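You operate a simulated robot arm through the tools that you are given. There is no shell and no other tool. Be economical: measure what you need, move in short steps, check, and stop when the job is done.

You run a simulated robot arm. Do the job below in one go: nothing can be reset, and whatever is moved stays where it is left.

JOB
Take the black cap from the top of the steel bench and put it on the ledge beside the blower. Stack the pot that says "65" from the top of the steel bench on top of the pot marked "57". Fetch the purple bottle and set it in the inside of the parts tray. Take the rubber foot from the top of the steel bench and put it on top of the green pad. Take the purple comb on the top of the steel bench and put it away on the top of the coil bench. Take the filter can from the top of the sorting bench and put it on the ledge beside the blower. Fetch the wedge from the top of the right bench and set it on the top of the coil bench. Stack the small box that says "Cores" from the right mat on top of the small box marked "Washers". Take the bronze fitting on the top of the right bench and put it away on the top of the sorting bench. Put two of the small compressors from the top of the right bench on the top of the motor bench. Open the mount feet drawer. Any order will do. Set down upright: purple bottle, purple comb, filter can, bronze fitting, small compressor.

Only the result counts: the job must be done as asked and must still hold three seconds after the hand-in. Knocking over, shifting, dropping, spilling or breaking anything else fails it. Lids that push on must go on centred and level and be pressed home; caps that screw on are set level and turned clockwise until they are tight.

ROBOT AND FRAMES
A 7-joint arm with a two-finger parallel gripper on a trunk, on a base that drives. Base frame: it is fixed to the floor where the robot stands at the start and does not move with it; the origin is under the middle of the robot, x ahead of it, y to its left, z up; the surface under the hand at the start is at about z = 880. Lengths are in mm, angles in rad, forces in N, time in s.
With the tool pointing down near the work surface it reaches from about 360 to 760 mm from the robot's upright axis, wherever it stands. Its first joint turns from -2.496 to 2.496 rad. Places, roughly: black cap (3x3x4 cm) [600, 200, 900]; bronze fitting (4x4x5 cm) [3900, -6000, 800]; filter can [-1500, -2750, 1000]; green pad (8x5x5 cm) [600, 700, 900]; inside of the parts tray (19x15 cm) [2920, -1980, 440]; ledge beside the blower [3100, -3300, 700]; mount feet drawer [1200, 0, 700]; pot [500, 500, 1000]; purple bottle [250, 750, 1000]; purple comb [250, 1000, 1000]; rubber foot (4x4x3 cm) [400, 900, 900]; small box [4000, -5750, 750]; small compressor [3750, -6000, 750]; sorting bench [-1300, -2300, 900]; top of the coil bench [5600, -5900, 900]; top of the motor bench [3200, -7800, 900]; wedge (8x5x10 cm) [3700, -4900, 800]. Payload 3 kg.
The TCP is the grasp point between the finger pads, 30 mm short of the fingertips. In the tool frame z runs along the fingers and y along their closing line. Largest opening 94 mm; finger width 28, thickness 10; the body of the gripper, 50 by 96 mm, starts 55 mm behind the TCP.
Orientation is told as [roll, pitch, yaw] about the base's x, y, z axes, in that order, counted from this pose: with the fingers straight down and closing along the base's y, the tool's x points along the base's -x, its y along +y and its z along -z.

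CONTROLS
- The arm moves only by the tool nudge_tool. Its argument "motion" is one flat list of numbers, 7 for each row, row after row: the shift along the tool's x, y, z in units of 100 mm (1.0 is 100 mm), then the turn, a rotation vector about the tool's x, y, z in units of 45 degrees (1.0 is 45 degrees), then the finger opening in mm, from 0 to 94. In form: [dx, dy, dz, rx, ry, rz, grip, dx, dy, dz, rx, ry, rz, grip, ...]. A call has 1 to 8 rows; each row is the pose to reach, as a shift and turn from the pose commanded when the call began, along the tool's axes at that moment. A call with a number of a shift or a turn outside -1 to 1 is refused whole. Each row takes 0.2 s and may step no farther than 50 mm and 0.15 rad from the row before; otherwise, or with a gripper value out of range, the whole call is refused. Where a pose cannot be reached the arm comes as near as it can. A force on the tool above 40 N (or 10 N above the force at the start of the call, whichever is more), or a blocked arm, ends the call early, and 0.2 s more pass. Each finger travels about 45 mm/s and halts on what it meets, pressing with about 24 N; the grip force reading is that of the motor and also rises with nothing between the fingers. The clock runs only during rows and for 0.2 s after the last one: add rows that repeat a pose to give the fingers time. The reply holds the time, the measured pose of the TCP, the force on the tool along the base axes, the opening and the grip force, in the units named above and with some noise, with the torque about the TCP (base axes, N m) and any sound that the robot's microphone picked up.
- Cameras (640 x 400 px; columns grow to the right, rows downward): "scene" is now at [38.7, 171.5, 1713.9]; the picture's right is [0.38, -0.93, 0.00], its down [-0.78, -0.32, -0.55] and it looks along [0.51, 0.20, -0.84] (base axes); focal length 261 px, centre (320, 200). "wrist" rides on the gripper at [76, 14, -102] in the tool frame; the picture's right is [-0.18, 0.98, 0.00], its down [-0.75, -0.14, -0.64] and it looks along [-0.63, -0.12, 0.77] (tool axes); focal length 243 px, centre (320, 200). There is no depth. A picture from a camera that has moved, and an enlarged one, comes with that camera's place and axes in the base frame and with its lens.
- camera(camera): a new picture of that camera. It takes no simulated time.
- lift_body(by): slides the trunk up (or, below 0, down) by that many mm; the arm and the scene camera ride with it, the base frame stays. It gives what a move gives, with no picture.
- drive_base(legs): drives the robot by 1 to 6 legs, each [ahead, left, turn to the left] in mm, mm and rad, along the robot's own axes; the way and the turn of a leg run together, so that a leg with both is an arc; at most 1500 mm and 3.142 rad a leg. The arm and the cameras ride along, it lands a little off, and it stops where it bumps. It gives what a move gives.
- aim_head(pan, tilt): turns the head with the scene camera to pan (to the left, within 2.496 rad either way) and tilt (down, from -0.506 to 1.204), counted from straight ahead of the robot. It gives what a move gives.
- zoom(camera, box): a new picture of the part [left, top, right, bottom] of that camera's present view, enlarged. It takes no simulated time.
- finish_job(): hands the job in; it is judged then, once.

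Work in short steps. Places have to be worked out from the pictures, the camera data and where the tool is seen: move nearer, look again, correct. Check each grasp and each placing, and mend what went wrong. You have 556 turns and 346 pictures in all, those below and enlarged ones among them. Open the gripper and draw the arm clear of the work before you hand the job in, unless the task says otherwise.

The tools are called after "Emit:" as a command line: name --argument value ..., lists and objects as JSON in quotes. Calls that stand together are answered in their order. nudge_tool: Moves the arm, as the interface text tells. Its arguments: {"type":"object","properties":{"motion":{"type":"array","items":{"type":"number"}}},"required":["motion"]} The other tools are called the same way: lift_body (by) slides the trunk up or down; drive_base (legs) drives the base; aim_head (pan, tilt) turns the head that bears the scene camera; camera (camera) takes a picture; zoom (camera, box) takes an enlarged picture of a part of a camera's view; finish_job () hands the job in.

At the start:

```text
t: 0.0
position: [352.9, 445.4, 1251.4]
ee_rot: [-0.002, 0.001, 0.0]
contact_force: [-0.6, -0.2, -1.0]
moment: [0.0, -0.01, 0.01]
width: 93.9
grip_force: 0.0
trunk travel left (down, up): [-175.0, 215.0]
robot x, y, heading: [2.0, 1.7, 0.0]
head pan, tilt: [0.386, 0.991]
```

scene: 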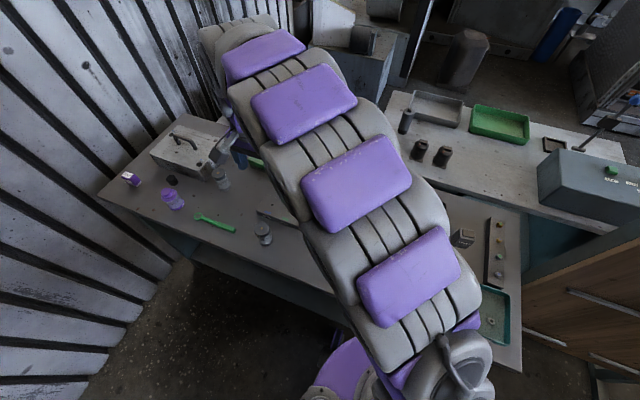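
wrist: 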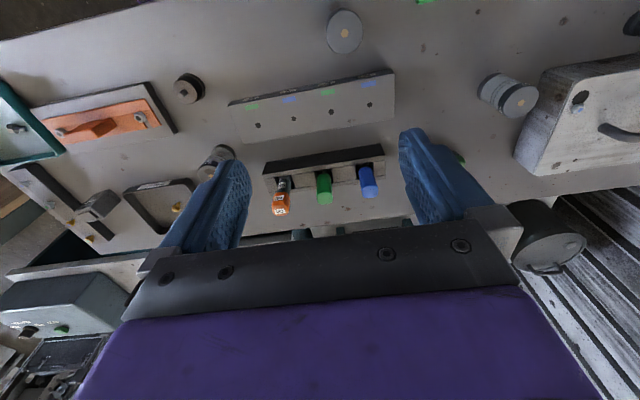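

I start by looking closely at the steel bench with both cameras.

Emit:
zoom --camera "scene" --box '[90, 90, 330, 260]'

Emit:
zoom --camera "wrist" --box '[0, 0, 320, 240]'

Emit:
zoom --camera "wrist" --box '[320, 0, 640, 240]'

```text
2.35 times, centred on (210, 175) of scene
camera zoom: at [38.7, 171.5, 1713.9], right [0.38, -0.93, 0.0], down [-0.78, -0.32, -0.55], along [0.51, 0.2, -0.84], focal length 614 px, centre (579, 259)
```

zoom: 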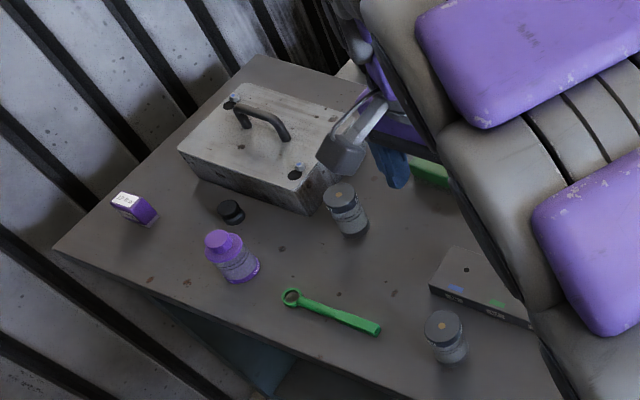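

```text
1.67 times, centred on (160, 120) of wrist
camera zoom: at [277.1, 460.1, 1353.7], right [0.18, 0.98, 0.0], down [0.75, -0.14, 0.64], along [0.63, -0.12, -0.77], focal length 404 px, centre (587, 333)
```

zoom: 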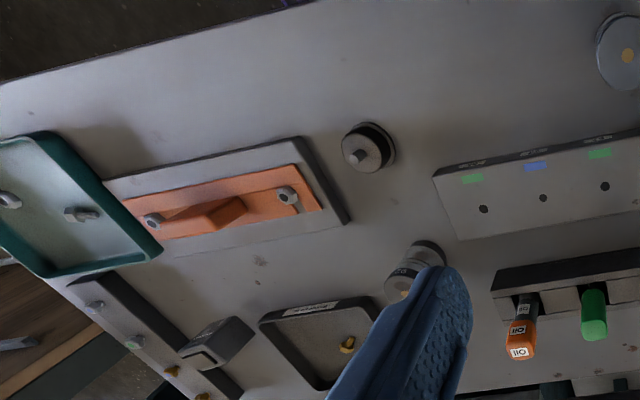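

```text
1.67 times, centred on (480, 120) of wrist
camera zoom: at [277.1, 460.1, 1353.7], right [0.18, 0.98, 0.0], down [0.75, -0.14, 0.64], along [0.63, -0.12, -0.77], focal length 404 px, centre (53, 333)
```

zoom: 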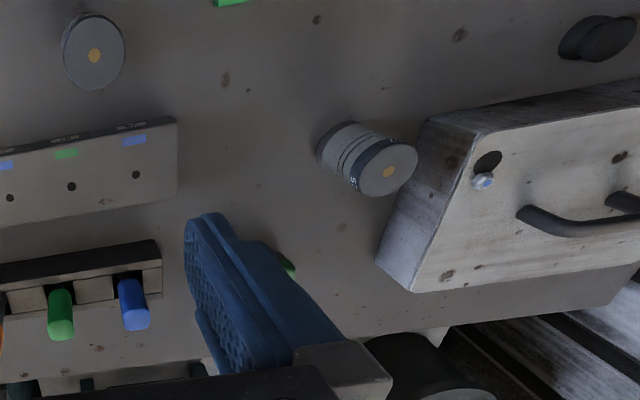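

Bench layout is partly understood. Now I turn the head to learn the surroundings.

Emit:
aim_head --pan -0.4 --tilt 0.7

Emit:
camera --camera "scene"

Emit:
aim_head --pan -1.4 --tilt 0.3

Emit:
camera --camera "scene"

Emit:
aim_head --pan -2.4 --tilt 0.3

Emit:
camera --camera "scene"

```text
t: 1.1
position: [352.6, 442.5, 1252.9]
ee_rot: [0.002, 0.0, 0.001]
contact_force: [0.8, -1.2, 0.1]
moment: [-0.01, 0.01, 0.0]
width: 93.8
grip_force: 0.0
trunk travel left (down, up): [-175.0, 215.0]
robot x, y, heading: [0.6, 1.3, -0.006]
head pan, tilt: [-0.4, 0.7]
```

```text
340 pictures are left
camera scene: at [51.9, 112.1, 1736.9], right [-0.39, -0.92, 0.0], down [-0.59, 0.25, -0.76], along [0.7, -0.3, -0.64], focal length 261 px, centre (320, 200)
```

scene: 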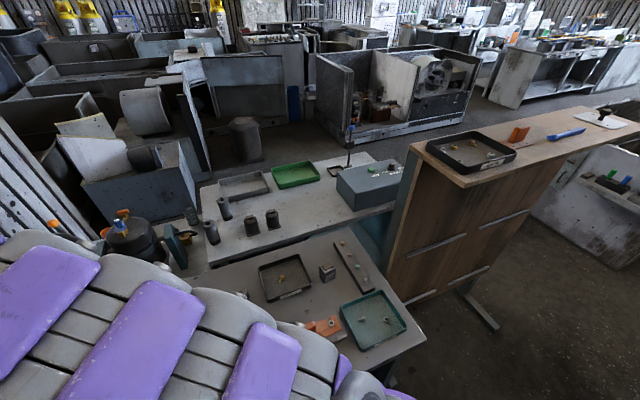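

```text
t: 2.4
position: [352.2, 443.4, 1251.8]
ee_rot: [0.001, 0.0, 0.0]
contact_force: [-0.1, -0.6, -0.3]
moment: [0.0, -0.01, 0.0]
width: 94.2
grip_force: 0.0
trunk travel left (down, up): [-175.0, 215.0]
robot x, y, heading: [2.3, 1.3, 0.0]
head pan, tilt: [-1.4, 0.3]
```

```text
339 pictures are left
camera scene: at [-10.4, 53.1, 1773.3], right [-0.99, -0.17, 0.0], down [-0.05, 0.29, -0.96], along [0.16, -0.94, -0.29], focal length 261 px, centre (320, 200)
```

scene: 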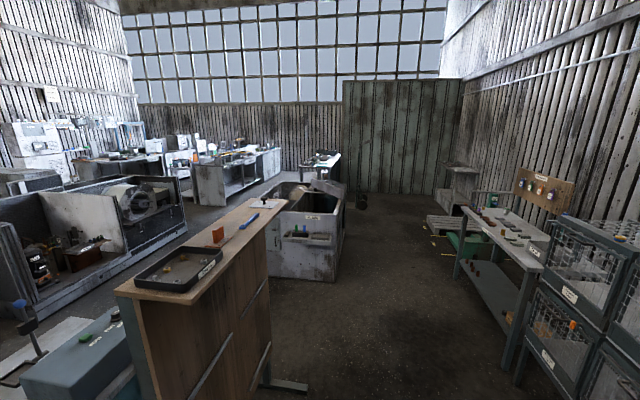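

```text
t: 3.7
position: [352.7, 443.5, 1252.3]
ee_rot: [0.003, 0.002, -0.001]
contact_force: [-0.6, -0.7, -0.2]
moment: [-0.02, -0.04, 0.01]
width: 93.9
grip_force: 0.1
trunk travel left (down, up): [-175.0, 215.0]
robot x, y, heading: [3.4, 0.2, 0.003]
head pan, tilt: [-2.4, 0.3]
```

```text
338 pictures are left
camera scene: at [-95.2, 82.0, 1773.3], right [-0.68, 0.74, 0.0], down [0.22, 0.2, -0.96], along [-0.7, -0.65, -0.29], focal length 261 px, centre (320, 200)
```

scene: 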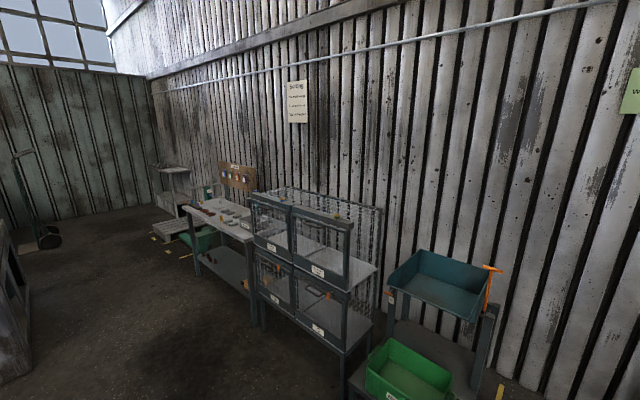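

I zoom for identifying the blower, sorting bench and the drawer.

Emit:
zoom --camera "scene" --box '[140, 140, 300, 280]'

Emit:
aim_head --pan -1.0 --tilt 0.35

Emit:
zoom --camera "scene" --box '[0, 80, 320, 280]'

Emit:
zoom --camera "scene" --box '[320, 80, 640, 280]'

Emit:
aim_head --pan -0.2 --tilt 0.75

Emit:
zoom --camera "scene" --box '[160, 80, 480, 300]'

```text
2.86 times, centred on (220, 210) of scene
camera zoom: at [-95.2, 82.0, 1773.3], right [-0.68, 0.74, 0.0], down [0.22, 0.2, -0.96], along [-0.7, -0.65, -0.29], focal length 746 px, centre (606, 171)
```

zoom: 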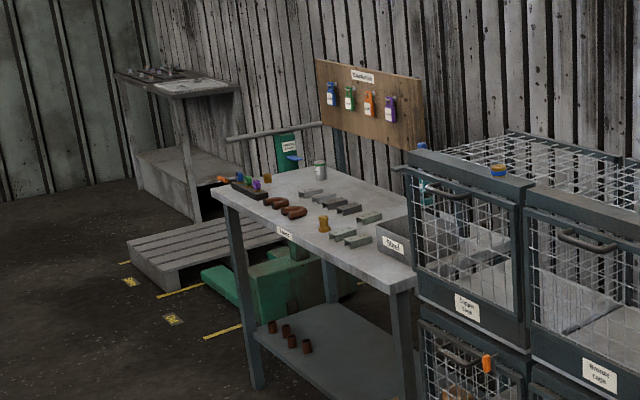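

```text
t: 5.2
position: [351.6, 444.0, 1252.7]
ee_rot: [0.002, 0.0, -0.002]
contact_force: [-0.9, -0.2, -0.2]
moment: [-0.04, 0.0, -0.04]
width: 93.8
grip_force: 0.1
trunk travel left (down, up): [-175.0, 215.0]
robot x, y, heading: [0.5, -1.9, 0.0]
head pan, tilt: [-1.0, 0.351]
```

```text
2.00 times, centred on (160, 180) of scene
camera zoom: at [23.9, 66.7, 1768.5], right [-0.84, -0.54, 0.0], down [-0.19, 0.29, -0.94], along [0.51, -0.79, -0.34], focal length 522 px, centre (640, 240)
```

zoom: 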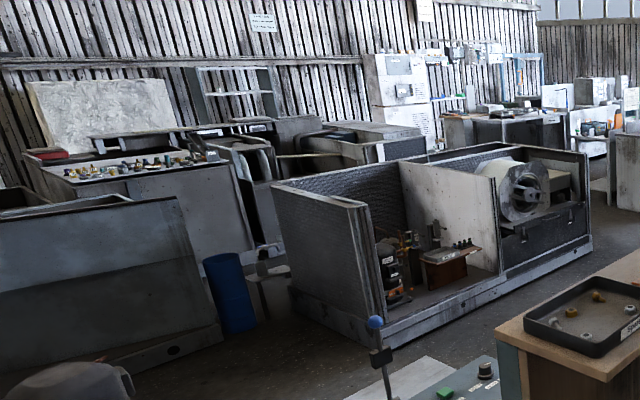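

```text
2.00 times, centred on (480, 180) of scene
camera zoom: at [23.9, 66.7, 1768.5], right [-0.84, -0.54, 0.0], down [-0.19, 0.29, -0.94], along [0.51, -0.79, -0.34], focal length 522 px, centre (0, 240)
```

zoom: 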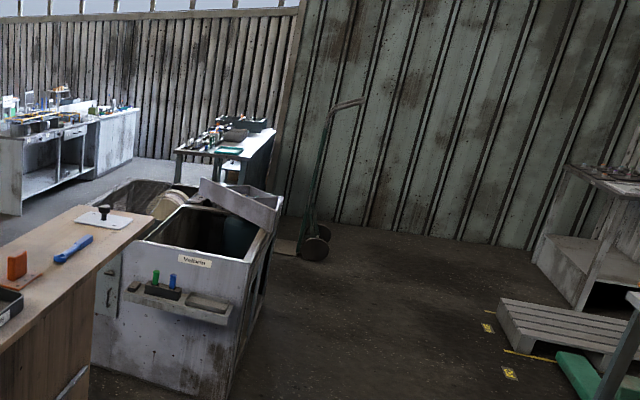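

```text
t: 6.3
position: [352.5, 442.9, 1253.5]
ee_rot: [0.001, 0.0, 0.0]
contact_force: [0.1, 0.0, 0.7]
moment: [-0.02, 0.01, -0.01]
width: 94.1
grip_force: 0.1
trunk travel left (down, up): [-175.0, 215.0]
robot x, y, heading: [-3.1, 0.1, -0.001]
head pan, tilt: [-0.201, 0.75]
```

```text
1.82 times, centred on (320, 190) of scene
camera zoom: at [54.8, 128.4, 1732.6], right [-0.2, -0.98, 0.0], down [-0.67, 0.13, -0.73], along [0.72, -0.15, -0.68], focal length 474 px, centre (320, 218)
```

zoom: 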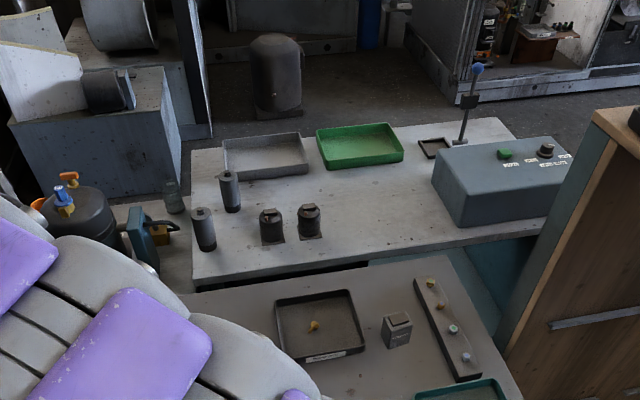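

I zoom on the pots and dark objects through the wrist camera to read labels.

Emit:
zoom --camera "wrist" --box '[460, 50, 560, 130]'

Emit:
zoom --camera "wrist" --box '[160, 60, 260, 180]'

Emit:
aim_head --pan 0.45 --tilt 1.0

Emit:
zoom --camera "scene" --box '[210, 150, 330, 260]'

Emit:
zoom --camera "scene" --box '[100, 140, 220, 240]'

```text
5.00 times, centred on (510, 90) of wrist
camera zoom: at [276.4, 457.1, 1354.9], right [0.18, 0.98, 0.0], down [0.75, -0.14, 0.64], along [0.63, -0.12, -0.77], focal length 1213 px, centre (-630, 750)
```

zoom: 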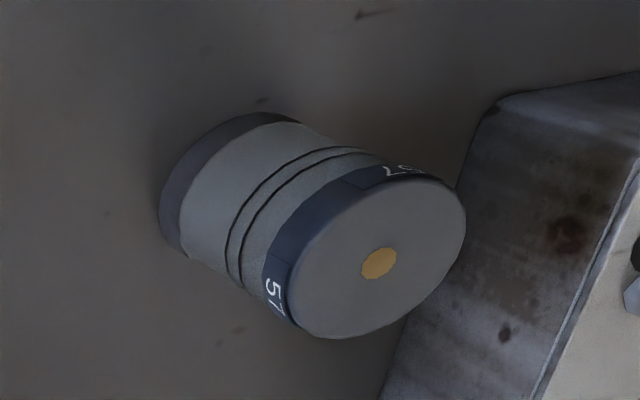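

```text
3.33 times, centred on (210, 120) of wrist
camera zoom: at [276.4, 457.1, 1354.9], right [0.18, 0.98, 0.0], down [0.75, -0.14, 0.64], along [0.63, -0.12, -0.77], focal length 809 px, centre (687, 467)
```

zoom: 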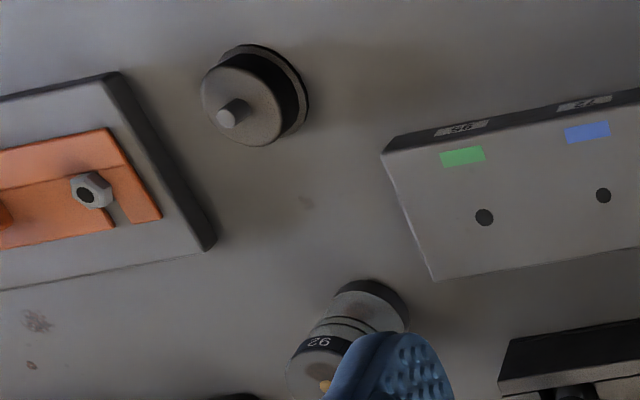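

```text
t: 7.3
position: [354.3, 444.1, 1252.9]
ee_rot: [0.001, -0.001, 0.0]
contact_force: [0.7, -0.7, -0.6]
moment: [0.05, 0.01, 0.02]
width: 94.0
grip_force: 0.1
trunk travel left (down, up): [-175.0, 215.0]
robot x, y, heading: [-0.6, 3.2, -0.005]
head pan, tilt: [0.45, 1.0]
```

```text
3.64 times, centred on (270, 205) of scene
camera zoom: at [36.4, 175.3, 1713.3], right [0.43, -0.9, 0.0], down [-0.76, -0.37, -0.54], along [0.49, 0.23, -0.84], focal length 949 px, centre (502, 182)
```

zoom: 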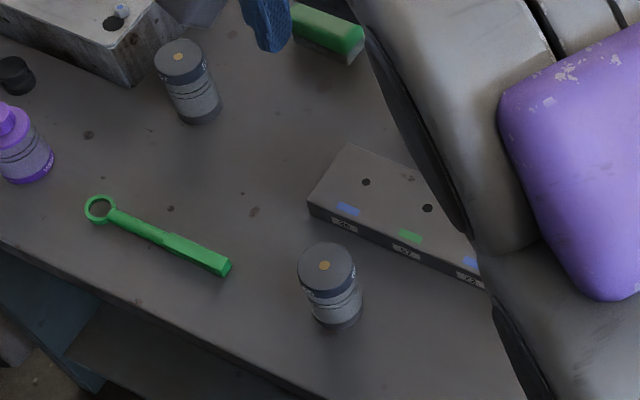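

```text
4.00 times, centred on (160, 190) of scene
camera zoom: at [36.4, 175.3, 1713.3], right [0.43, -0.9, 0.0], down [-0.76, -0.37, -0.54], along [0.49, 0.23, -0.84], focal length 1044 px, centre (960, 240)
```

zoom: 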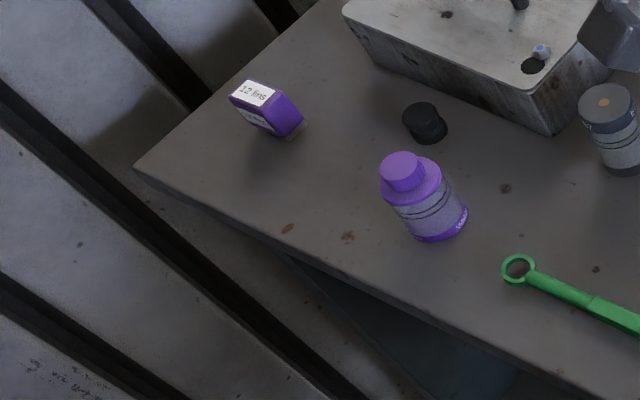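

Pot 57 is at about [459,750], the foot at [406,949]. I drive 500 mm left so the hand hangs above the rubber foot, and look.

Emit:
drive_base --legs '[[0, 480, 0]]'

Emit:
camera --camera "wrist"

Emit:
camera --camera "scene"

```text
t: 10.2
position: [348.3, 902.8, 1256.2]
ee_rot: [0.011, 0.003, 0.006]
contact_force: [0.6, 0.1, 1.6]
moment: [-0.03, 0.06, 0.03]
width: 93.9
grip_force: 0.1
trunk travel left (down, up): [-175.0, 215.0]
robot x, y, heading: [-2.6, 466.9, 0.003]
head pan, tilt: [0.45, 1.0]
```

```text
329 pictures are left
camera wrist: at [271.4, 915.5, 1359.6], right [0.18, 0.98, 0.01], down [0.76, -0.14, 0.64], along [0.63, -0.1, -0.77], focal length 243 px, centre (320, 200)
```

wrist: 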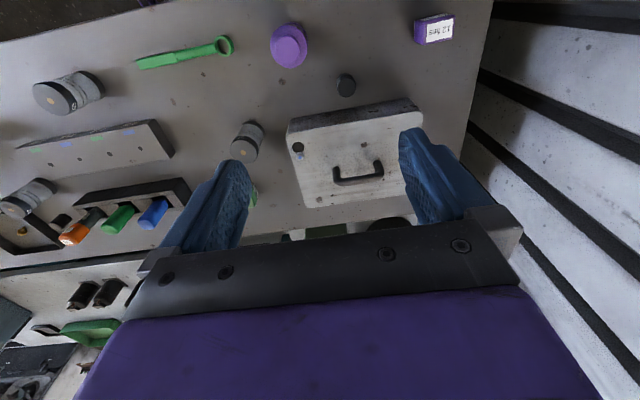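

```text
328 pictures are left
camera scene: at [33.1, 628.6, 1715.1], right [0.44, -0.9, -0.01], down [-0.76, -0.37, -0.54], along [0.48, 0.24, -0.84], focal length 261 px, centre (320, 200)
```

scene: 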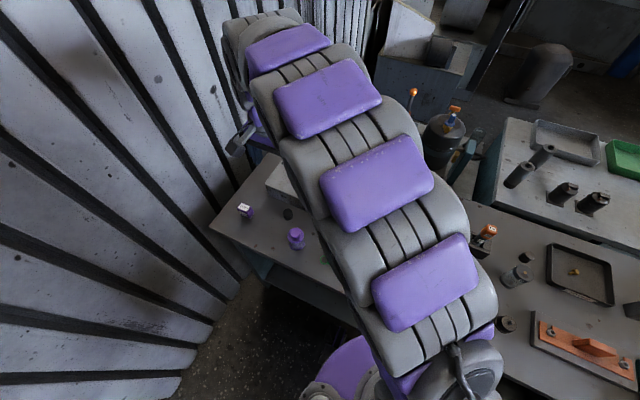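

The black cap shows at about [590,164]; the foot at [398,945]. I centre over the foot and lower the trunk.

Emit:
nudge_tool --motion '[-0.25, 0.2, 0, 0, 0, 0, 70, -0.48, 0.42, 0, 0, 0, 0, 70, -0.48, 0.42, 0, 0, 0, 0, 70]'

Emit:
lift_body --by -150

Emit:
camera --camera "wrist"

```text
t: 11.0
position: [393.4, 945.6, 1257.8]
ee_rot: [0.01, 0.0, 0.005]
contact_force: [0.7, 0.3, 1.2]
moment: [-0.02, 0.04, 0.0]
width: 70.1
grip_force: 0.0
trunk travel left (down, up): [-175.0, 215.0]
robot x, y, heading: [-2.9, 466.9, 0.008]
head pan, tilt: [0.45, 1.0]
```

```text
t: 12.7
position: [394.0, 952.8, 1106.0]
ee_rot: [0.006, 0.0, 0.006]
contact_force: [0.4, 0.6, 1.4]
moment: [-0.05, -0.02, -0.03]
width: 70.1
grip_force: 0.1
trunk travel left (down, up): [-25.0, 365.0]
robot x, y, heading: [-0.9, 472.7, 0.009]
head pan, tilt: [0.45, 1.0]
```

```text
327 pictures are left
camera wrist: at [318.5, 966.3, 1208.4], right [0.18, 0.98, 0.01], down [0.75, -0.14, 0.64], along [0.63, -0.11, -0.77], focal length 243 px, centre (320, 200)
```

wrist: 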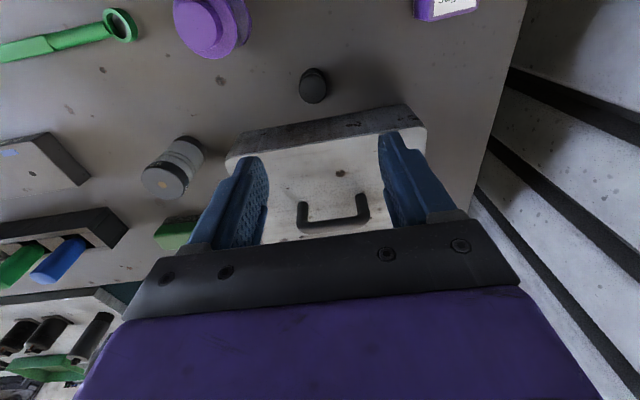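

Foot at ≈[397,945], free of the box by about 35 mm. I descend.

Emit:
nudge_tool --motion '[-0.02, -0.05, 0.45, 0, 0, 0, 70, -0.03, -0.07, 0.9, 0, 0, 0, 70, -0.03, -0.07, 1.0, 0, 0, 0, 70]'

Emit:
camera --camera "wrist"

```text
t: 13.5
position: [397.8, 948.8, 1002.8]
ee_rot: [0.004, -0.001, 0.008]
contact_force: [-0.1, 0.4, 0.9]
moment: [0.0, 0.02, -0.02]
width: 70.1
grip_force: 0.1
trunk travel left (down, up): [-25.0, 365.0]
robot x, y, heading: [-6.7, 471.9, 0.006]
head pan, tilt: [0.45, 1.0]
```

```text
326 pictures are left
camera wrist: at [322.1, 961.3, 1106.0], right [0.18, 0.98, 0.0], down [0.76, -0.14, 0.64], along [0.63, -0.11, -0.77], focal length 243 px, centre (320, 200)
```

wrist: 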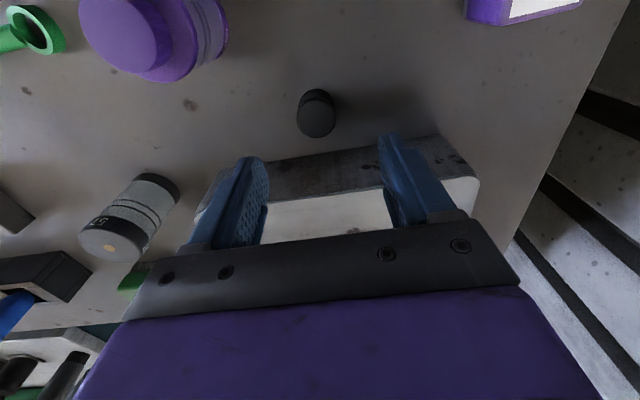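

Aligned; I go down to 913 and close on the foot.

Emit:
nudge_tool --motion '[0, -0.03, 0.45, 0, 0, 0, 70, 0, -0.03, 0.88, 0, 0, 0, 70, 0, -0.03, 0.88, 0, 0, 0, 30, 0, -0.03, 0.88, 0, 0, 0, 10, 0, -0.03, 0.88, 0, 0, 0, 10, 0, -0.03, 0.88, 0, 0, 0, 10]'

Emit:
camera --camera "wrist"

```text
t: 14.9
position: [398.2, 944.3, 916.4]
ee_rot: [0.003, 0.002, 0.008]
contact_force: [0.9, -1.1, 0.1]
moment: [-0.06, -0.02, 0.02]
width: 32.2
grip_force: 23.9
trunk travel left (down, up): [-25.0, 365.0]
robot x, y, heading: [-1.7, 472.7, 0.006]
head pan, tilt: [0.45, 1.0]
```

```text
325 pictures are left
camera wrist: at [322.8, 958.5, 1019.0], right [0.18, 0.98, 0.0], down [0.76, -0.14, 0.64], along [0.63, -0.11, -0.77], focal length 243 px, centre (320, 200)
```

wrist: 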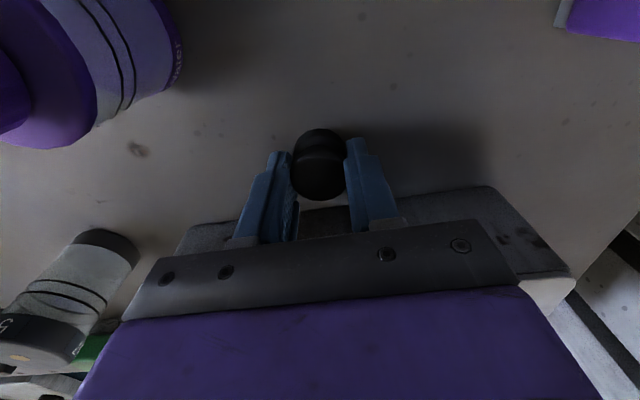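

Foot held (32 mm). I raise the trunk and swing the base toward the green pad.

Emit:
lift_body --by 200

Emit:
drive_base --legs '[[0, -45, -0.48]]'

Emit:
camera --camera "wrist"

```text
t: 17.1
position: [399.6, 944.7, 1117.8]
ee_rot: [0.001, 0.001, 0.007]
contact_force: [0.6, -0.3, -0.8]
moment: [0.0, 0.01, 0.02]
width: 32.0
grip_force: 23.6
trunk travel left (down, up): [-225.0, 165.0]
robot x, y, heading: [-3.3, 473.0, 0.003]
head pan, tilt: [0.45, 1.0]
```

```text
t: 18.9
position: [553.5, 675.6, 1118.5]
ee_rot: [0.002, 0.003, -0.453]
contact_force: [-0.6, 0.0, -0.7]
moment: [0.01, 0.01, 0.0]
width: 32.0
grip_force: 23.8
trunk travel left (down, up): [-225.0, 165.0]
robot x, y, heading: [-15.5, 431.0, -0.454]
head pan, tilt: [0.45, 1.0]
```

```text
324 pictures are left
camera wrist: at [491.0, 721.7, 1221.3], right [0.59, 0.8, 0.0], down [0.62, -0.46, 0.64], along [0.52, -0.38, -0.77], focal length 243 px, centre (320, 200)
```

wrist: 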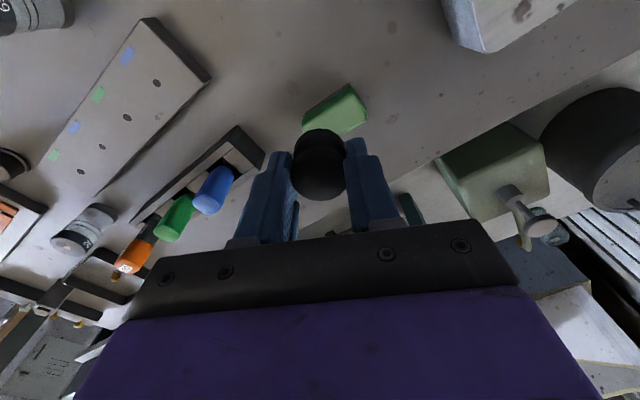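

I zoom on the pad to fix its corners.

Emit:
zoom --camera "wrist" --box '[270, 60, 400, 150]'

Emit:
aim_head --pan 0.2 --tilt 0.95

Emit:
camera --camera "scene"

```text
4.44 times, centred on (335, 105) of wrist
camera zoom: at [491.0, 721.7, 1221.3], right [0.59, 0.8, 0.0], down [0.62, -0.46, 0.64], along [0.52, -0.38, -0.77], focal length 1078 px, centre (253, 622)
```

zoom: 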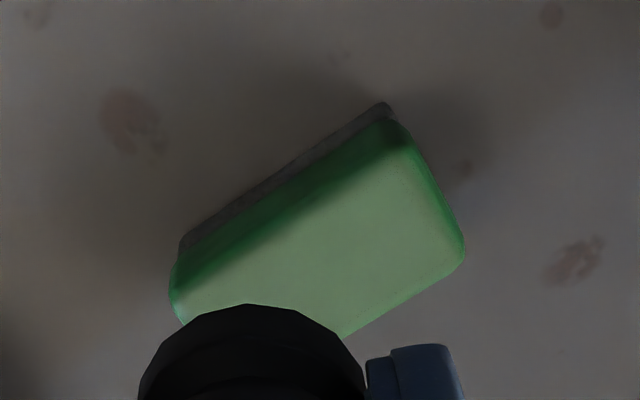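

```text
t: 19.6
position: [551.9, 681.8, 1116.0]
ee_rot: [-0.002, 0.0, -0.449]
contact_force: [1.0, -0.6, 0.2]
moment: [-0.02, 0.02, -0.03]
width: 32.0
grip_force: 24.1
trunk travel left (down, up): [-225.0, 165.0]
robot x, y, heading: [-18.4, 432.0, -0.454]
head pan, tilt: [0.201, 0.949]
```

```text
322 pictures are left
camera scene: at [86.2, 539.9, 1769.3], right [-0.25, -0.97, -0.01], down [-0.79, 0.2, -0.58], along [0.56, -0.14, -0.81], focal length 261 px, centre (320, 200)
```

scene: 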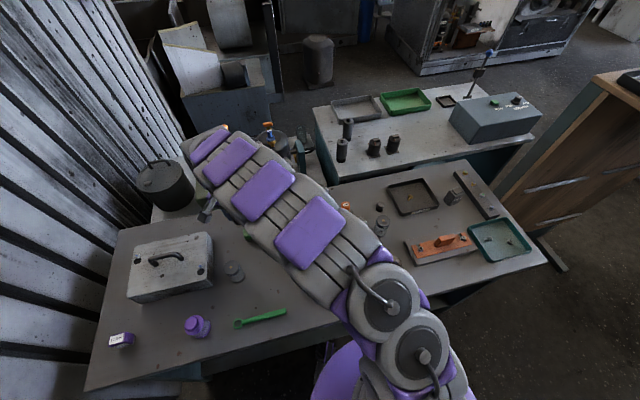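

The pad's top centre is about [599,668]; I shift over it and lower partway.

Emit:
nudge_tool --motion '[-0.45, 0.1, 0, 0, 0, 0, 10, -0.47, 0.1, 0.45, 0, 0, 0, 10, -0.47, 0.1, 0.9, 0, 0, 0, 10, -0.47, 0.1, 0.9, 0, 0, 0, 10]'

Emit:
zoom --camera "wrist" --box '[220, 60, 420, 220]'

```text
t: 20.6
position: [599.1, 673.4, 1024.9]
ee_rot: [-0.002, 0.0, -0.452]
contact_force: [-0.4, 0.3, -0.7]
moment: [-0.02, -0.01, -0.03]
width: 32.2
grip_force: 24.3
trunk travel left (down, up): [-225.0, 165.0]
robot x, y, heading: [-14.3, 433.3, -0.449]
head pan, tilt: [0.201, 0.949]
```

```text
2.50 times, centred on (320, 140) of wrist
camera zoom: at [536.9, 719.5, 1126.8], right [0.59, 0.8, 0.0], down [0.62, -0.45, 0.64], along [0.52, -0.38, -0.77], focal length 606 px, centre (320, 350)
```

zoom: 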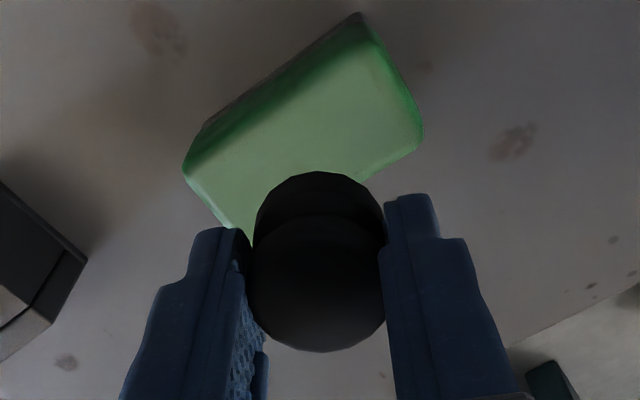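

Triangulation gives pad top centre ≈[594,670], z≈935. Small correction and descend to just above.

Emit:
nudge_tool --motion '[0.03, -0.05, 0.3, 0, 0, 0, 10, 0.03, -0.05, 0.5, 0, 0, 0, 10, 0.03, -0.05, 0.5, 0, 0, 0, 10]'

Emit:
zoom --camera "wrist" --box '[220, 60, 420, 220]'

```text
t: 21.4
position: [594.8, 669.9, 975.3]
ee_rot: [-0.001, -0.001, -0.453]
contact_force: [-0.3, 0.4, -0.2]
moment: [0.03, 0.03, 0.01]
width: 31.9
grip_force: 23.7
trunk travel left (down, up): [-225.0, 165.0]
robot x, y, heading: [-20.2, 431.1, -0.451]
head pan, tilt: [0.201, 0.949]
```

```text
2.50 times, centred on (320, 140) of wrist
camera zoom: at [533.4, 715.3, 1077.5], right [0.59, 0.8, 0.0], down [0.62, -0.45, 0.64], along [0.52, -0.38, -0.77], focal length 606 px, centre (320, 350)
```

zoom: 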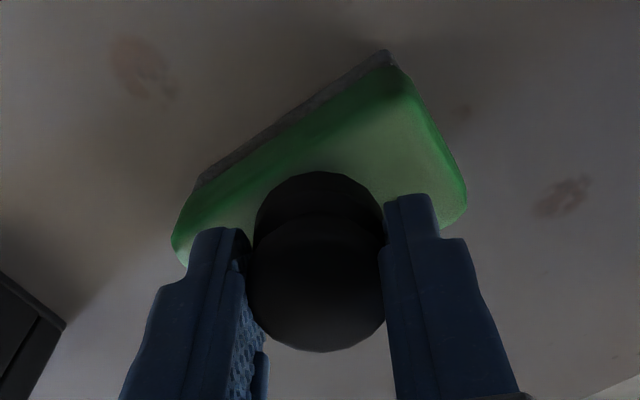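

Well centred. I lower slowly until contact.

Emit:
nudge_tool --motion '[0, 0, 0.05, 0, 0, 0, 10, 0, 0, 0.09, 0, 0, 0, 10, 0, 0, 0.13, 0, 0, 0, 10, 0, 0, 0.17, 0, 0, 0, 10]'

```text
t: 22.4
position: [601.3, 675.1, 965.1]
ee_rot: [0.0, -0.015, -0.452]
contact_force: [-1.3, -12.3, 46.2]
moment: [-0.3, -0.05, 0.01]
width: 32.0
grip_force: 23.7
trunk travel left (down, up): [-225.0, 165.0]
robot x, y, heading: [-11.7, 427.9, -0.454]
head pan, tilt: [0.201, 0.949]
stopped in row 4: the force on the tool passed its limit at 43 N (the readings are from after the stop); the commanded pose is now the measured one
```

Contact. I ease up slightly and open.

Emit:
nudge_tool --motion '[0, 0, -0.03, 0, 0, 0, 10, 0, 0, -0.03, 0, 0, 0, 10, 0, 0, -0.03, 0, 0, 0, 55, 0, 0, -0.03, 0, 0, 0, 60, 0, 0, -0.03, 0, 0, 0, 60, 0, 0, -0.4, 0, 0, 0, 60, 0, 0, -0.8, 0, 0, 0, 60]'

Emit:
zoom --camera "wrist" --box '[220, 60, 420, 220]'

```text
t: 24.0
position: [599.3, 676.9, 1036.1]
ee_rot: [-0.005, -0.004, -0.453]
contact_force: [1.1, -0.3, -0.1]
moment: [0.01, -0.01, 0.0]
width: 60.2
grip_force: 0.0
trunk travel left (down, up): [-225.0, 165.0]
robot x, y, heading: [-15.0, 431.5, -0.453]
head pan, tilt: [0.201, 0.949]
```

```text
2.50 times, centred on (320, 140) of wrist
camera zoom: at [536.2, 723.5, 1139.1], right [0.59, 0.8, 0.0], down [0.62, -0.45, 0.65], along [0.52, -0.39, -0.76], focal length 606 px, centre (320, 350)
```

zoom: 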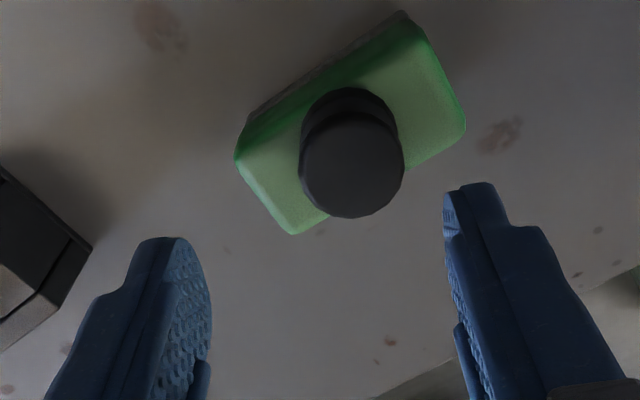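

Foot is set on the pad. Next I raise and drive so that the hand comes above the pot at [320,485], to read its label.

Emit:
lift_body --by 120

Emit:
drive_base --legs '[[0, 0, 0.453], [-115, -434, 0]]'

Emit:
camera --camera "wrist"

Emit:
aim_head --pan 0.0 --tilt 0.8

Emit:
camera --camera "scene"

```text
t: 25.5
position: [599.9, 677.2, 1156.7]
ee_rot: [-0.005, -0.006, -0.451]
contact_force: [-0.6, 0.6, -0.6]
moment: [0.01, 0.04, 0.0]
width: 60.2
grip_force: 0.0
trunk travel left (down, up): [-345.0, 45.0]
robot x, y, heading: [-14.3, 430.4, -0.456]
head pan, tilt: [0.201, 0.949]
```

```text
t: 29.5
position: [317.7, 506.6, 1149.8]
ee_rot: [-0.016, -0.006, 0.004]
contact_force: [-0.1, -0.8, -0.5]
moment: [0.08, -0.03, -0.01]
width: 59.9
grip_force: 0.1
trunk travel left (down, up): [-345.0, 45.0]
robot x, y, heading: [-126.3, 0.2, 0.006]
head pan, tilt: [0.201, 0.949]
```

```text
318 pictures are left
camera wrist: at [240.6, 522.6, 1250.4], right [0.18, 0.98, -0.01], down [0.75, -0.13, 0.65], along [0.64, -0.13, -0.76], focal length 243 px, centre (320, 200)
```

wrist: 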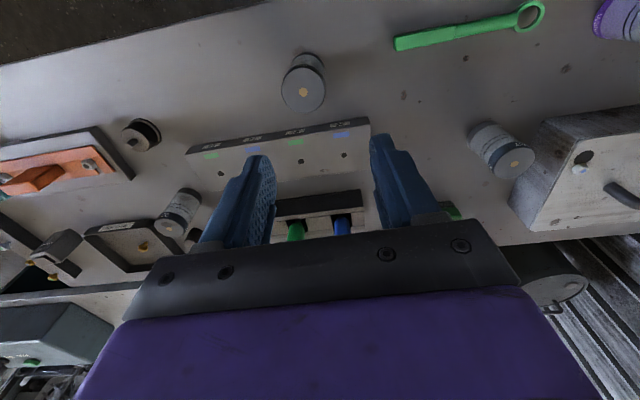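

```text
t: 30.2
position: [316.4, 492.3, 1156.4]
ee_rot: [-0.004, -0.007, 0.004]
contact_force: [1.0, -0.2, 0.1]
moment: [-0.04, 0.02, 0.03]
width: 60.0
grip_force: 0.1
trunk travel left (down, up): [-345.0, 45.0]
robot x, y, heading: [-127.1, 3.6, 0.001]
head pan, tilt: [0.0, 0.799]
```

```text
317 pictures are left
camera scene: at [-72.4, 128.9, 1899.7], right [0.0, -1.0, -0.01], down [-0.72, 0.0, -0.7], along [0.7, 0.0, -0.72], focal length 261 px, centre (320, 200)
```

scene: 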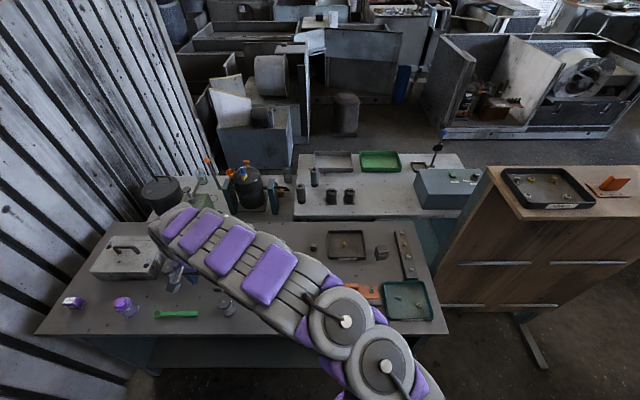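

I zoom in on the pot labels.

Emit:
zoom --camera "wrist" --box '[270, 40, 350, 120]'

Emit:
zoom --camera "wrist" --box '[120, 170, 220, 250]'

Emit:
zoom --camera "scene" --box '[290, 210, 450, 320]'

```text
5.00 times, centred on (310, 80) of wrist
camera zoom: at [239.5, 507.4, 1257.8], right [0.18, 0.98, 0.0], down [0.75, -0.14, 0.65], along [0.64, -0.12, -0.76], focal length 1213 px, centre (370, 800)
```

zoom: 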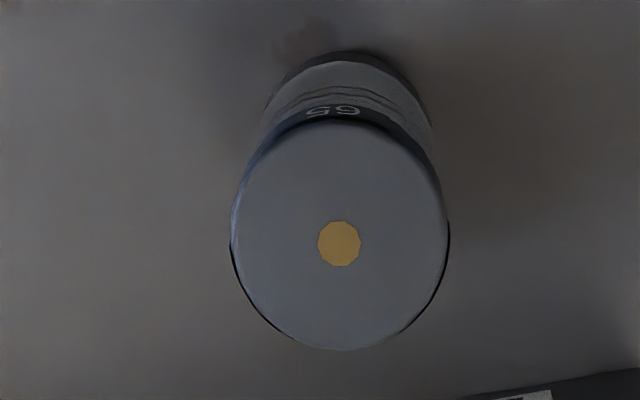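

```text
5.00 times, centred on (170, 210) of wrist
camera zoom: at [239.5, 507.4, 1257.8], right [0.18, 0.98, 0.0], down [0.75, -0.14, 0.65], along [0.64, -0.12, -0.76], focal length 1213 px, centre (1070, 150)
```

zoom: 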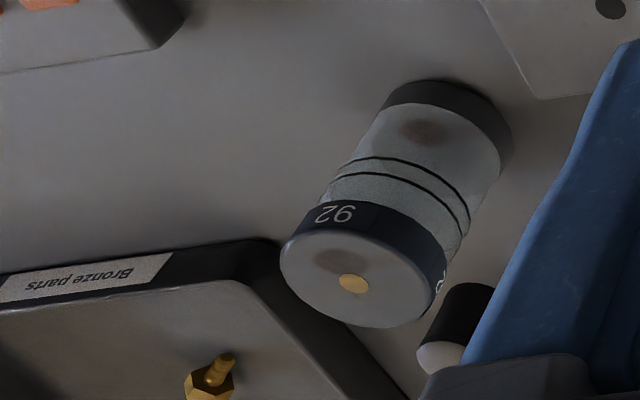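

```text
3.64 times, centred on (370, 265) of scene
camera zoom: at [-72.4, 128.9, 1899.7], right [0.0, -1.0, -0.01], down [-0.72, 0.0, -0.7], along [0.7, 0.0, -0.72], focal length 949 px, centre (138, -36)
```

zoom: 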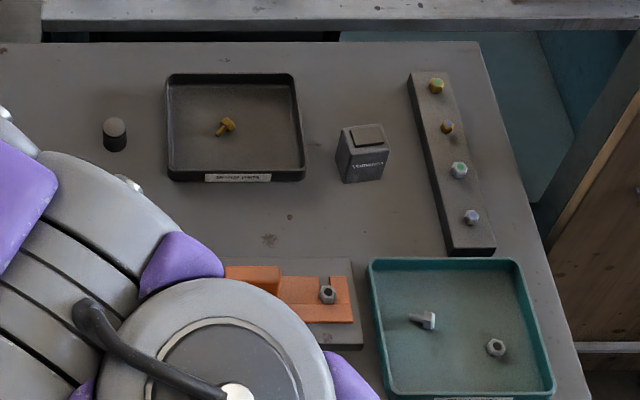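

Pot 65 confirmed at ≈[322,485], Ø50, top z≈960. I align and lower with the trunk.

Emit:
nudge_tool --motion '[-0.065, -0.085, 0, 0, 0, 0, 85, -0.065, -0.085, 0, 0, 0, 0, 85, -0.065, -0.085, 0, 0, 0, 0, 85]'

Emit:
lift_body --by -130

Emit:
camera --camera "wrist"

```text
t: 31.0
position: [323.5, 480.8, 1157.2]
ee_rot: [-0.001, -0.007, 0.003]
contact_force: [-0.2, 0.3, 0.3]
moment: [-0.04, -0.02, -0.03]
width: 85.1
grip_force: 0.0
trunk travel left (down, up): [-345.0, 45.0]
robot x, y, heading: [-130.8, -2.0, 0.002]
head pan, tilt: [0.0, 0.799]
```

```text
t: 32.6
position: [322.6, 483.6, 1026.9]
ee_rot: [-0.005, -0.007, 0.002]
contact_force: [-0.4, 0.2, 0.8]
moment: [-0.06, 0.0, 0.03]
width: 84.9
grip_force: 0.0
trunk travel left (down, up): [-215.0, 175.0]
robot x, y, heading: [-133.4, -1.8, -0.0]
head pan, tilt: [0.0, 0.799]
```

```text
313 pictures are left
camera wrist: at [245.1, 496.2, 1128.0], right [0.18, 0.98, 0.0], down [0.75, -0.14, 0.65], along [0.64, -0.12, -0.76], focal length 243 px, centre (320, 200)
```

wrist: 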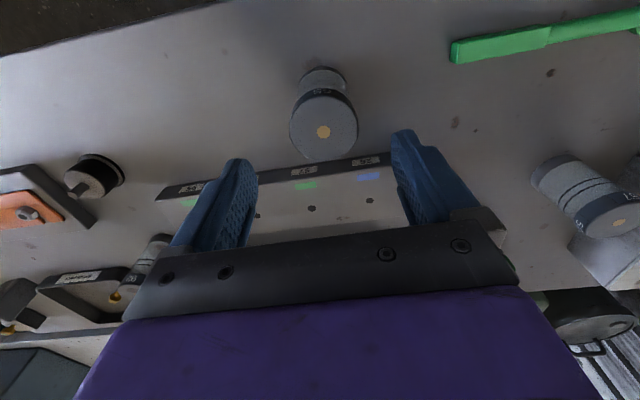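

Aligned. Lower 91 mm and grip.

Emit:
lift_body --by -91

Emit:
nudge_tool --motion '[0, 0, 0, 0, 0, 0, 50, 0, 0, 0, 0, 0, 0, 30, 0, 0, 0, 0, 0, 0, 30, 0, 0, 0, 0, 0, 0, 30, 0, 0, 0, 0, 0, 0, 30]'

Emit:
lift_body --by 170

Emit:
camera --camera "wrist"

```text
t: 33.9
position: [321.2, 495.1, 930.6]
ee_rot: [-0.012, -0.006, 0.005]
contact_force: [-0.5, -0.4, -0.7]
moment: [0.05, -0.03, 0.02]
width: 85.0
grip_force: 0.1
trunk travel left (down, up): [-124.0, 266.0]
robot x, y, heading: [-129.7, 4.2, 0.0]
head pan, tilt: [0.0, 0.799]
```

```text
t: 35.1
position: [321.8, 490.4, 933.0]
ee_rot: [-0.006, -0.006, 0.006]
contact_force: [-0.1, -0.4, 10.7]
moment: [0.31, -0.04, 0.02]
width: 49.0
grip_force: 23.5
trunk travel left (down, up): [-124.0, 266.0]
robot x, y, heading: [-128.6, -0.5, 0.001]
head pan, tilt: [0.0, 0.799]
```

```text
t: 37.0
position: [323.4, 490.8, 1101.6]
ee_rot: [-0.007, -0.005, 0.006]
contact_force: [1.2, 1.3, -2.0]
moment: [0.01, 0.05, 0.04]
width: 48.9
grip_force: 24.0
trunk travel left (down, up): [-294.0, 96.0]
robot x, y, heading: [-129.8, -0.6, -0.002]
head pan, tilt: [0.0, 0.799]
```

```text
312 pictures are left
camera wrist: at [245.3, 505.7, 1203.1], right [0.18, 0.98, -0.01], down [0.75, -0.13, 0.65], along [0.64, -0.12, -0.76], focal length 243 px, centre (320, 200)
```

wrist: 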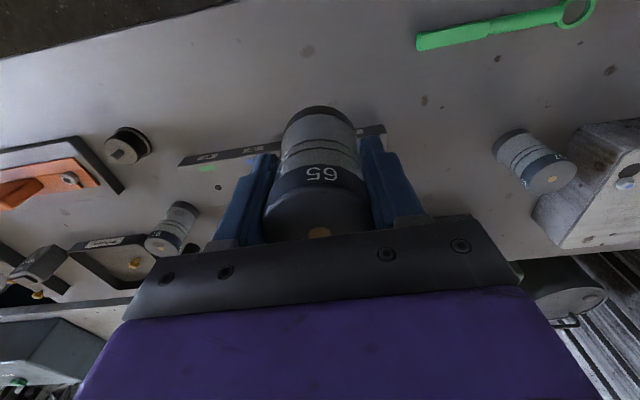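

Pot 65 is held. I drive so it comes over pot 57 at ≈[461,749].

Emit:
drive_base --legs '[[130, 250, 0]]'

Emit:
nudge_tool --motion '[0, 0, 0, 0, 0, 0, 30, 0, 0, 0, 0, 0, 0, 30, 0, 0, 0, 0, 0, 0, 30]'

Emit:
camera --camera "wrist"

Emit:
aim_head --pan 0.6 --tilt 1.0

Emit:
camera --camera "scene"

```text
t: 38.9
position: [448.9, 723.6, 1108.8]
ee_rot: [0.005, -0.006, 0.003]
contact_force: [0.2, 0.4, -1.6]
moment: [-0.08, 0.02, 0.03]
width: 48.6
grip_force: 23.9
trunk travel left (down, up): [-294.0, 96.0]
robot x, y, heading: [-1.2, 247.3, 0.003]
head pan, tilt: [0.0, 0.799]
```

```text
t: 39.7
position: [446.4, 721.6, 1110.3]
ee_rot: [0.002, -0.009, 0.001]
contact_force: [0.8, 0.1, -2.0]
moment: [-0.03, 0.0, 0.0]
width: 48.8
grip_force: 24.2
trunk travel left (down, up): [-294.0, 96.0]
robot x, y, heading: [-1.3, 244.2, 0.002]
head pan, tilt: [0.0, 0.799]
```

```text
311 pictures are left
camera wrist: at [369.9, 735.4, 1211.5], right [0.18, 0.98, 0.0], down [0.75, -0.14, 0.65], along [0.64, -0.12, -0.76], focal length 243 px, centre (320, 200)
```

wrist: 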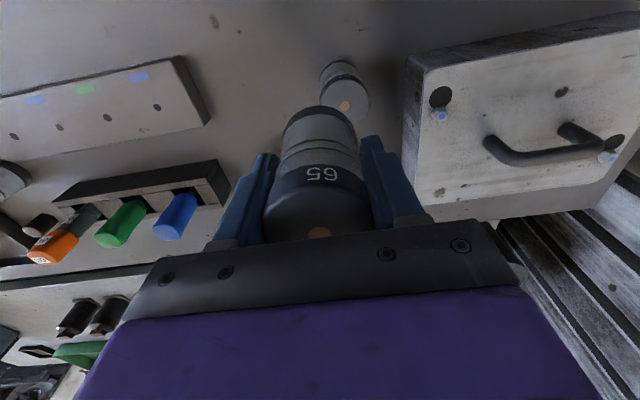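

```text
t: 40.7
position: [447.6, 722.7, 1109.7]
ee_rot: [0.003, -0.009, 0.001]
contact_force: [-0.2, 0.9, -2.4]
moment: [-0.08, 0.03, 0.03]
width: 49.0
grip_force: 23.9
trunk travel left (down, up): [-294.0, 96.0]
robot x, y, heading: [-2.4, 244.6, 0.004]
head pan, tilt: [0.6, 1.0]
```

```text
310 pictures are left
camera scene: at [30.2, 422.9, 1833.1], right [0.57, -0.82, 0.0], down [-0.69, -0.48, -0.54], along [0.44, 0.31, -0.84], focal length 261 px, centre (320, 200)
```

scene: 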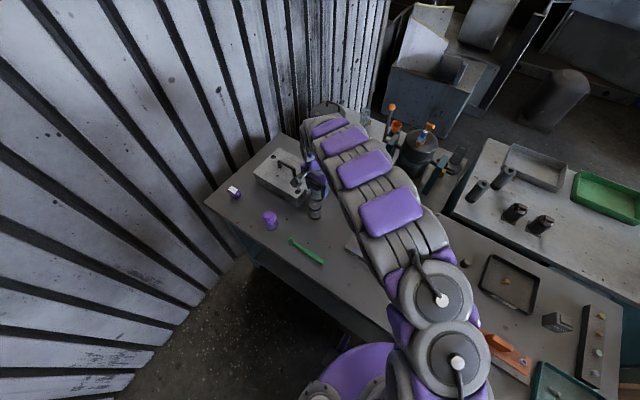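

Pot 57's top is at ≈[460,746.5]. I align and lower most of the way, then check.

Emit:
nudge_tool --motion '[-0.14, 0.25, 0, 0, 0, 0, 30, -0.14, 0.25, 0.3, 0, 0, 0, 30, -0.14, 0.25, 0.6, 0, 0, 0, 30, -0.14, 0.25, 0.6, 0, 0, 0, 30]'

Emit:
zoom --camera "wrist" --box '[220, 60, 420, 220]'

Emit:
zoom --camera "scene" --box '[260, 130, 380, 250]'

```text
t: 41.7
position: [460.0, 754.4, 1047.2]
ee_rot: [0.001, -0.01, 0.004]
contact_force: [1.2, -0.5, -2.4]
moment: [-0.02, 0.03, -0.02]
width: 48.9
grip_force: 24.4
trunk travel left (down, up): [-294.0, 96.0]
robot x, y, heading: [-0.2, 246.4, 0.002]
head pan, tilt: [0.6, 1.0]
```

```text
2.50 times, centred on (320, 140) of wrist
camera zoom: at [383.3, 767.6, 1148.0], right [0.18, 0.98, 0.0], down [0.75, -0.14, 0.65], along [0.64, -0.12, -0.76], focal length 606 px, centre (320, 350)
```

zoom: 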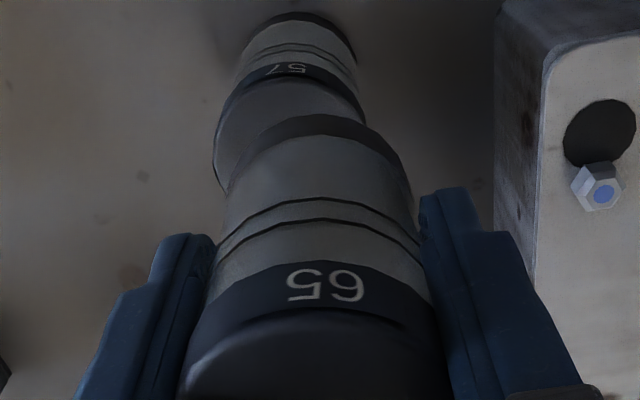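

```text
3.33 times, centred on (320, 190) of scene
camera zoom: at [30.0, 427.0, 1832.8], right [0.57, -0.82, 0.0], down [-0.69, -0.48, -0.54], along [0.44, 0.31, -0.84], focal length 870 px, centre (320, 233)
```

zoom: 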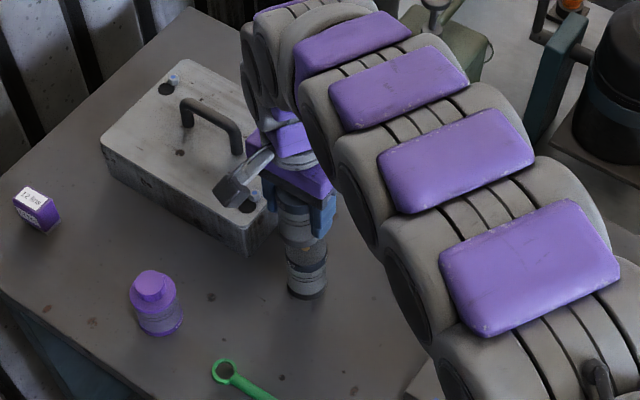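

The tool overshoots ~8 mm in y; I correct and look again.

Emit:
nudge_tool --motion '[0.01, -0.08, 0, 0, 0, 0, 30, 0.01, -0.08, 0, 0, 0, 0, 30, 0.01, -0.08, 0.1, 0, 0, 0, 30, 0.01, -0.08, 0.15, 0, 0, 0, 30, 0.01, -0.08, 0.15, 0, 0, 0, 30]'

Emit:
zoom --camera "wrist" --box '[220, 60, 420, 220]'

Emit:
zoom --camera "scene" --box '[290, 150, 350, 210]'

```text
t: 42.9
position: [460.7, 749.4, 1029.7]
ee_rot: [-0.005, -0.008, 0.003]
contact_force: [-0.4, 0.9, -2.8]
moment: [0.03, -0.03, -0.01]
width: 48.7
grip_force: 24.0
trunk travel left (down, up): [-294.0, 96.0]
robot x, y, heading: [-1.4, 250.9, 0.005]
head pan, tilt: [0.6, 1.0]
```

```text
2.50 times, centred on (320, 140) of wrist
camera zoom: at [382.9, 764.7, 1131.6], right [0.18, 0.98, 0.0], down [0.75, -0.14, 0.65], along [0.64, -0.12, -0.76], focal length 606 px, centre (320, 350)
```

zoom: 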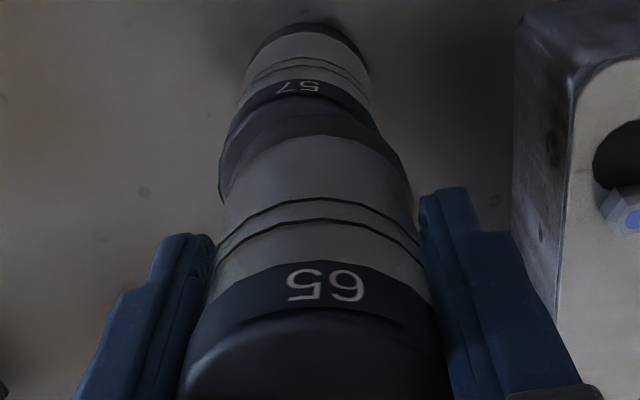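

```text
6.67 times, centred on (320, 180) of scene
camera zoom: at [30.5, 437.5, 1831.8], right [0.57, -0.82, 0.0], down [-0.69, -0.48, -0.54], along [0.44, 0.3, -0.84], focal length 1740 px, centre (320, 333)
```

zoom: 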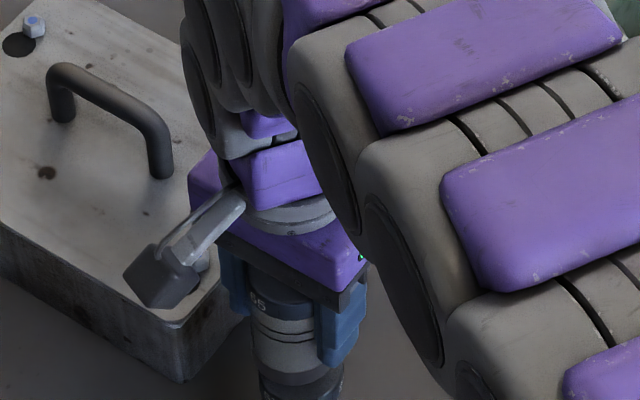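

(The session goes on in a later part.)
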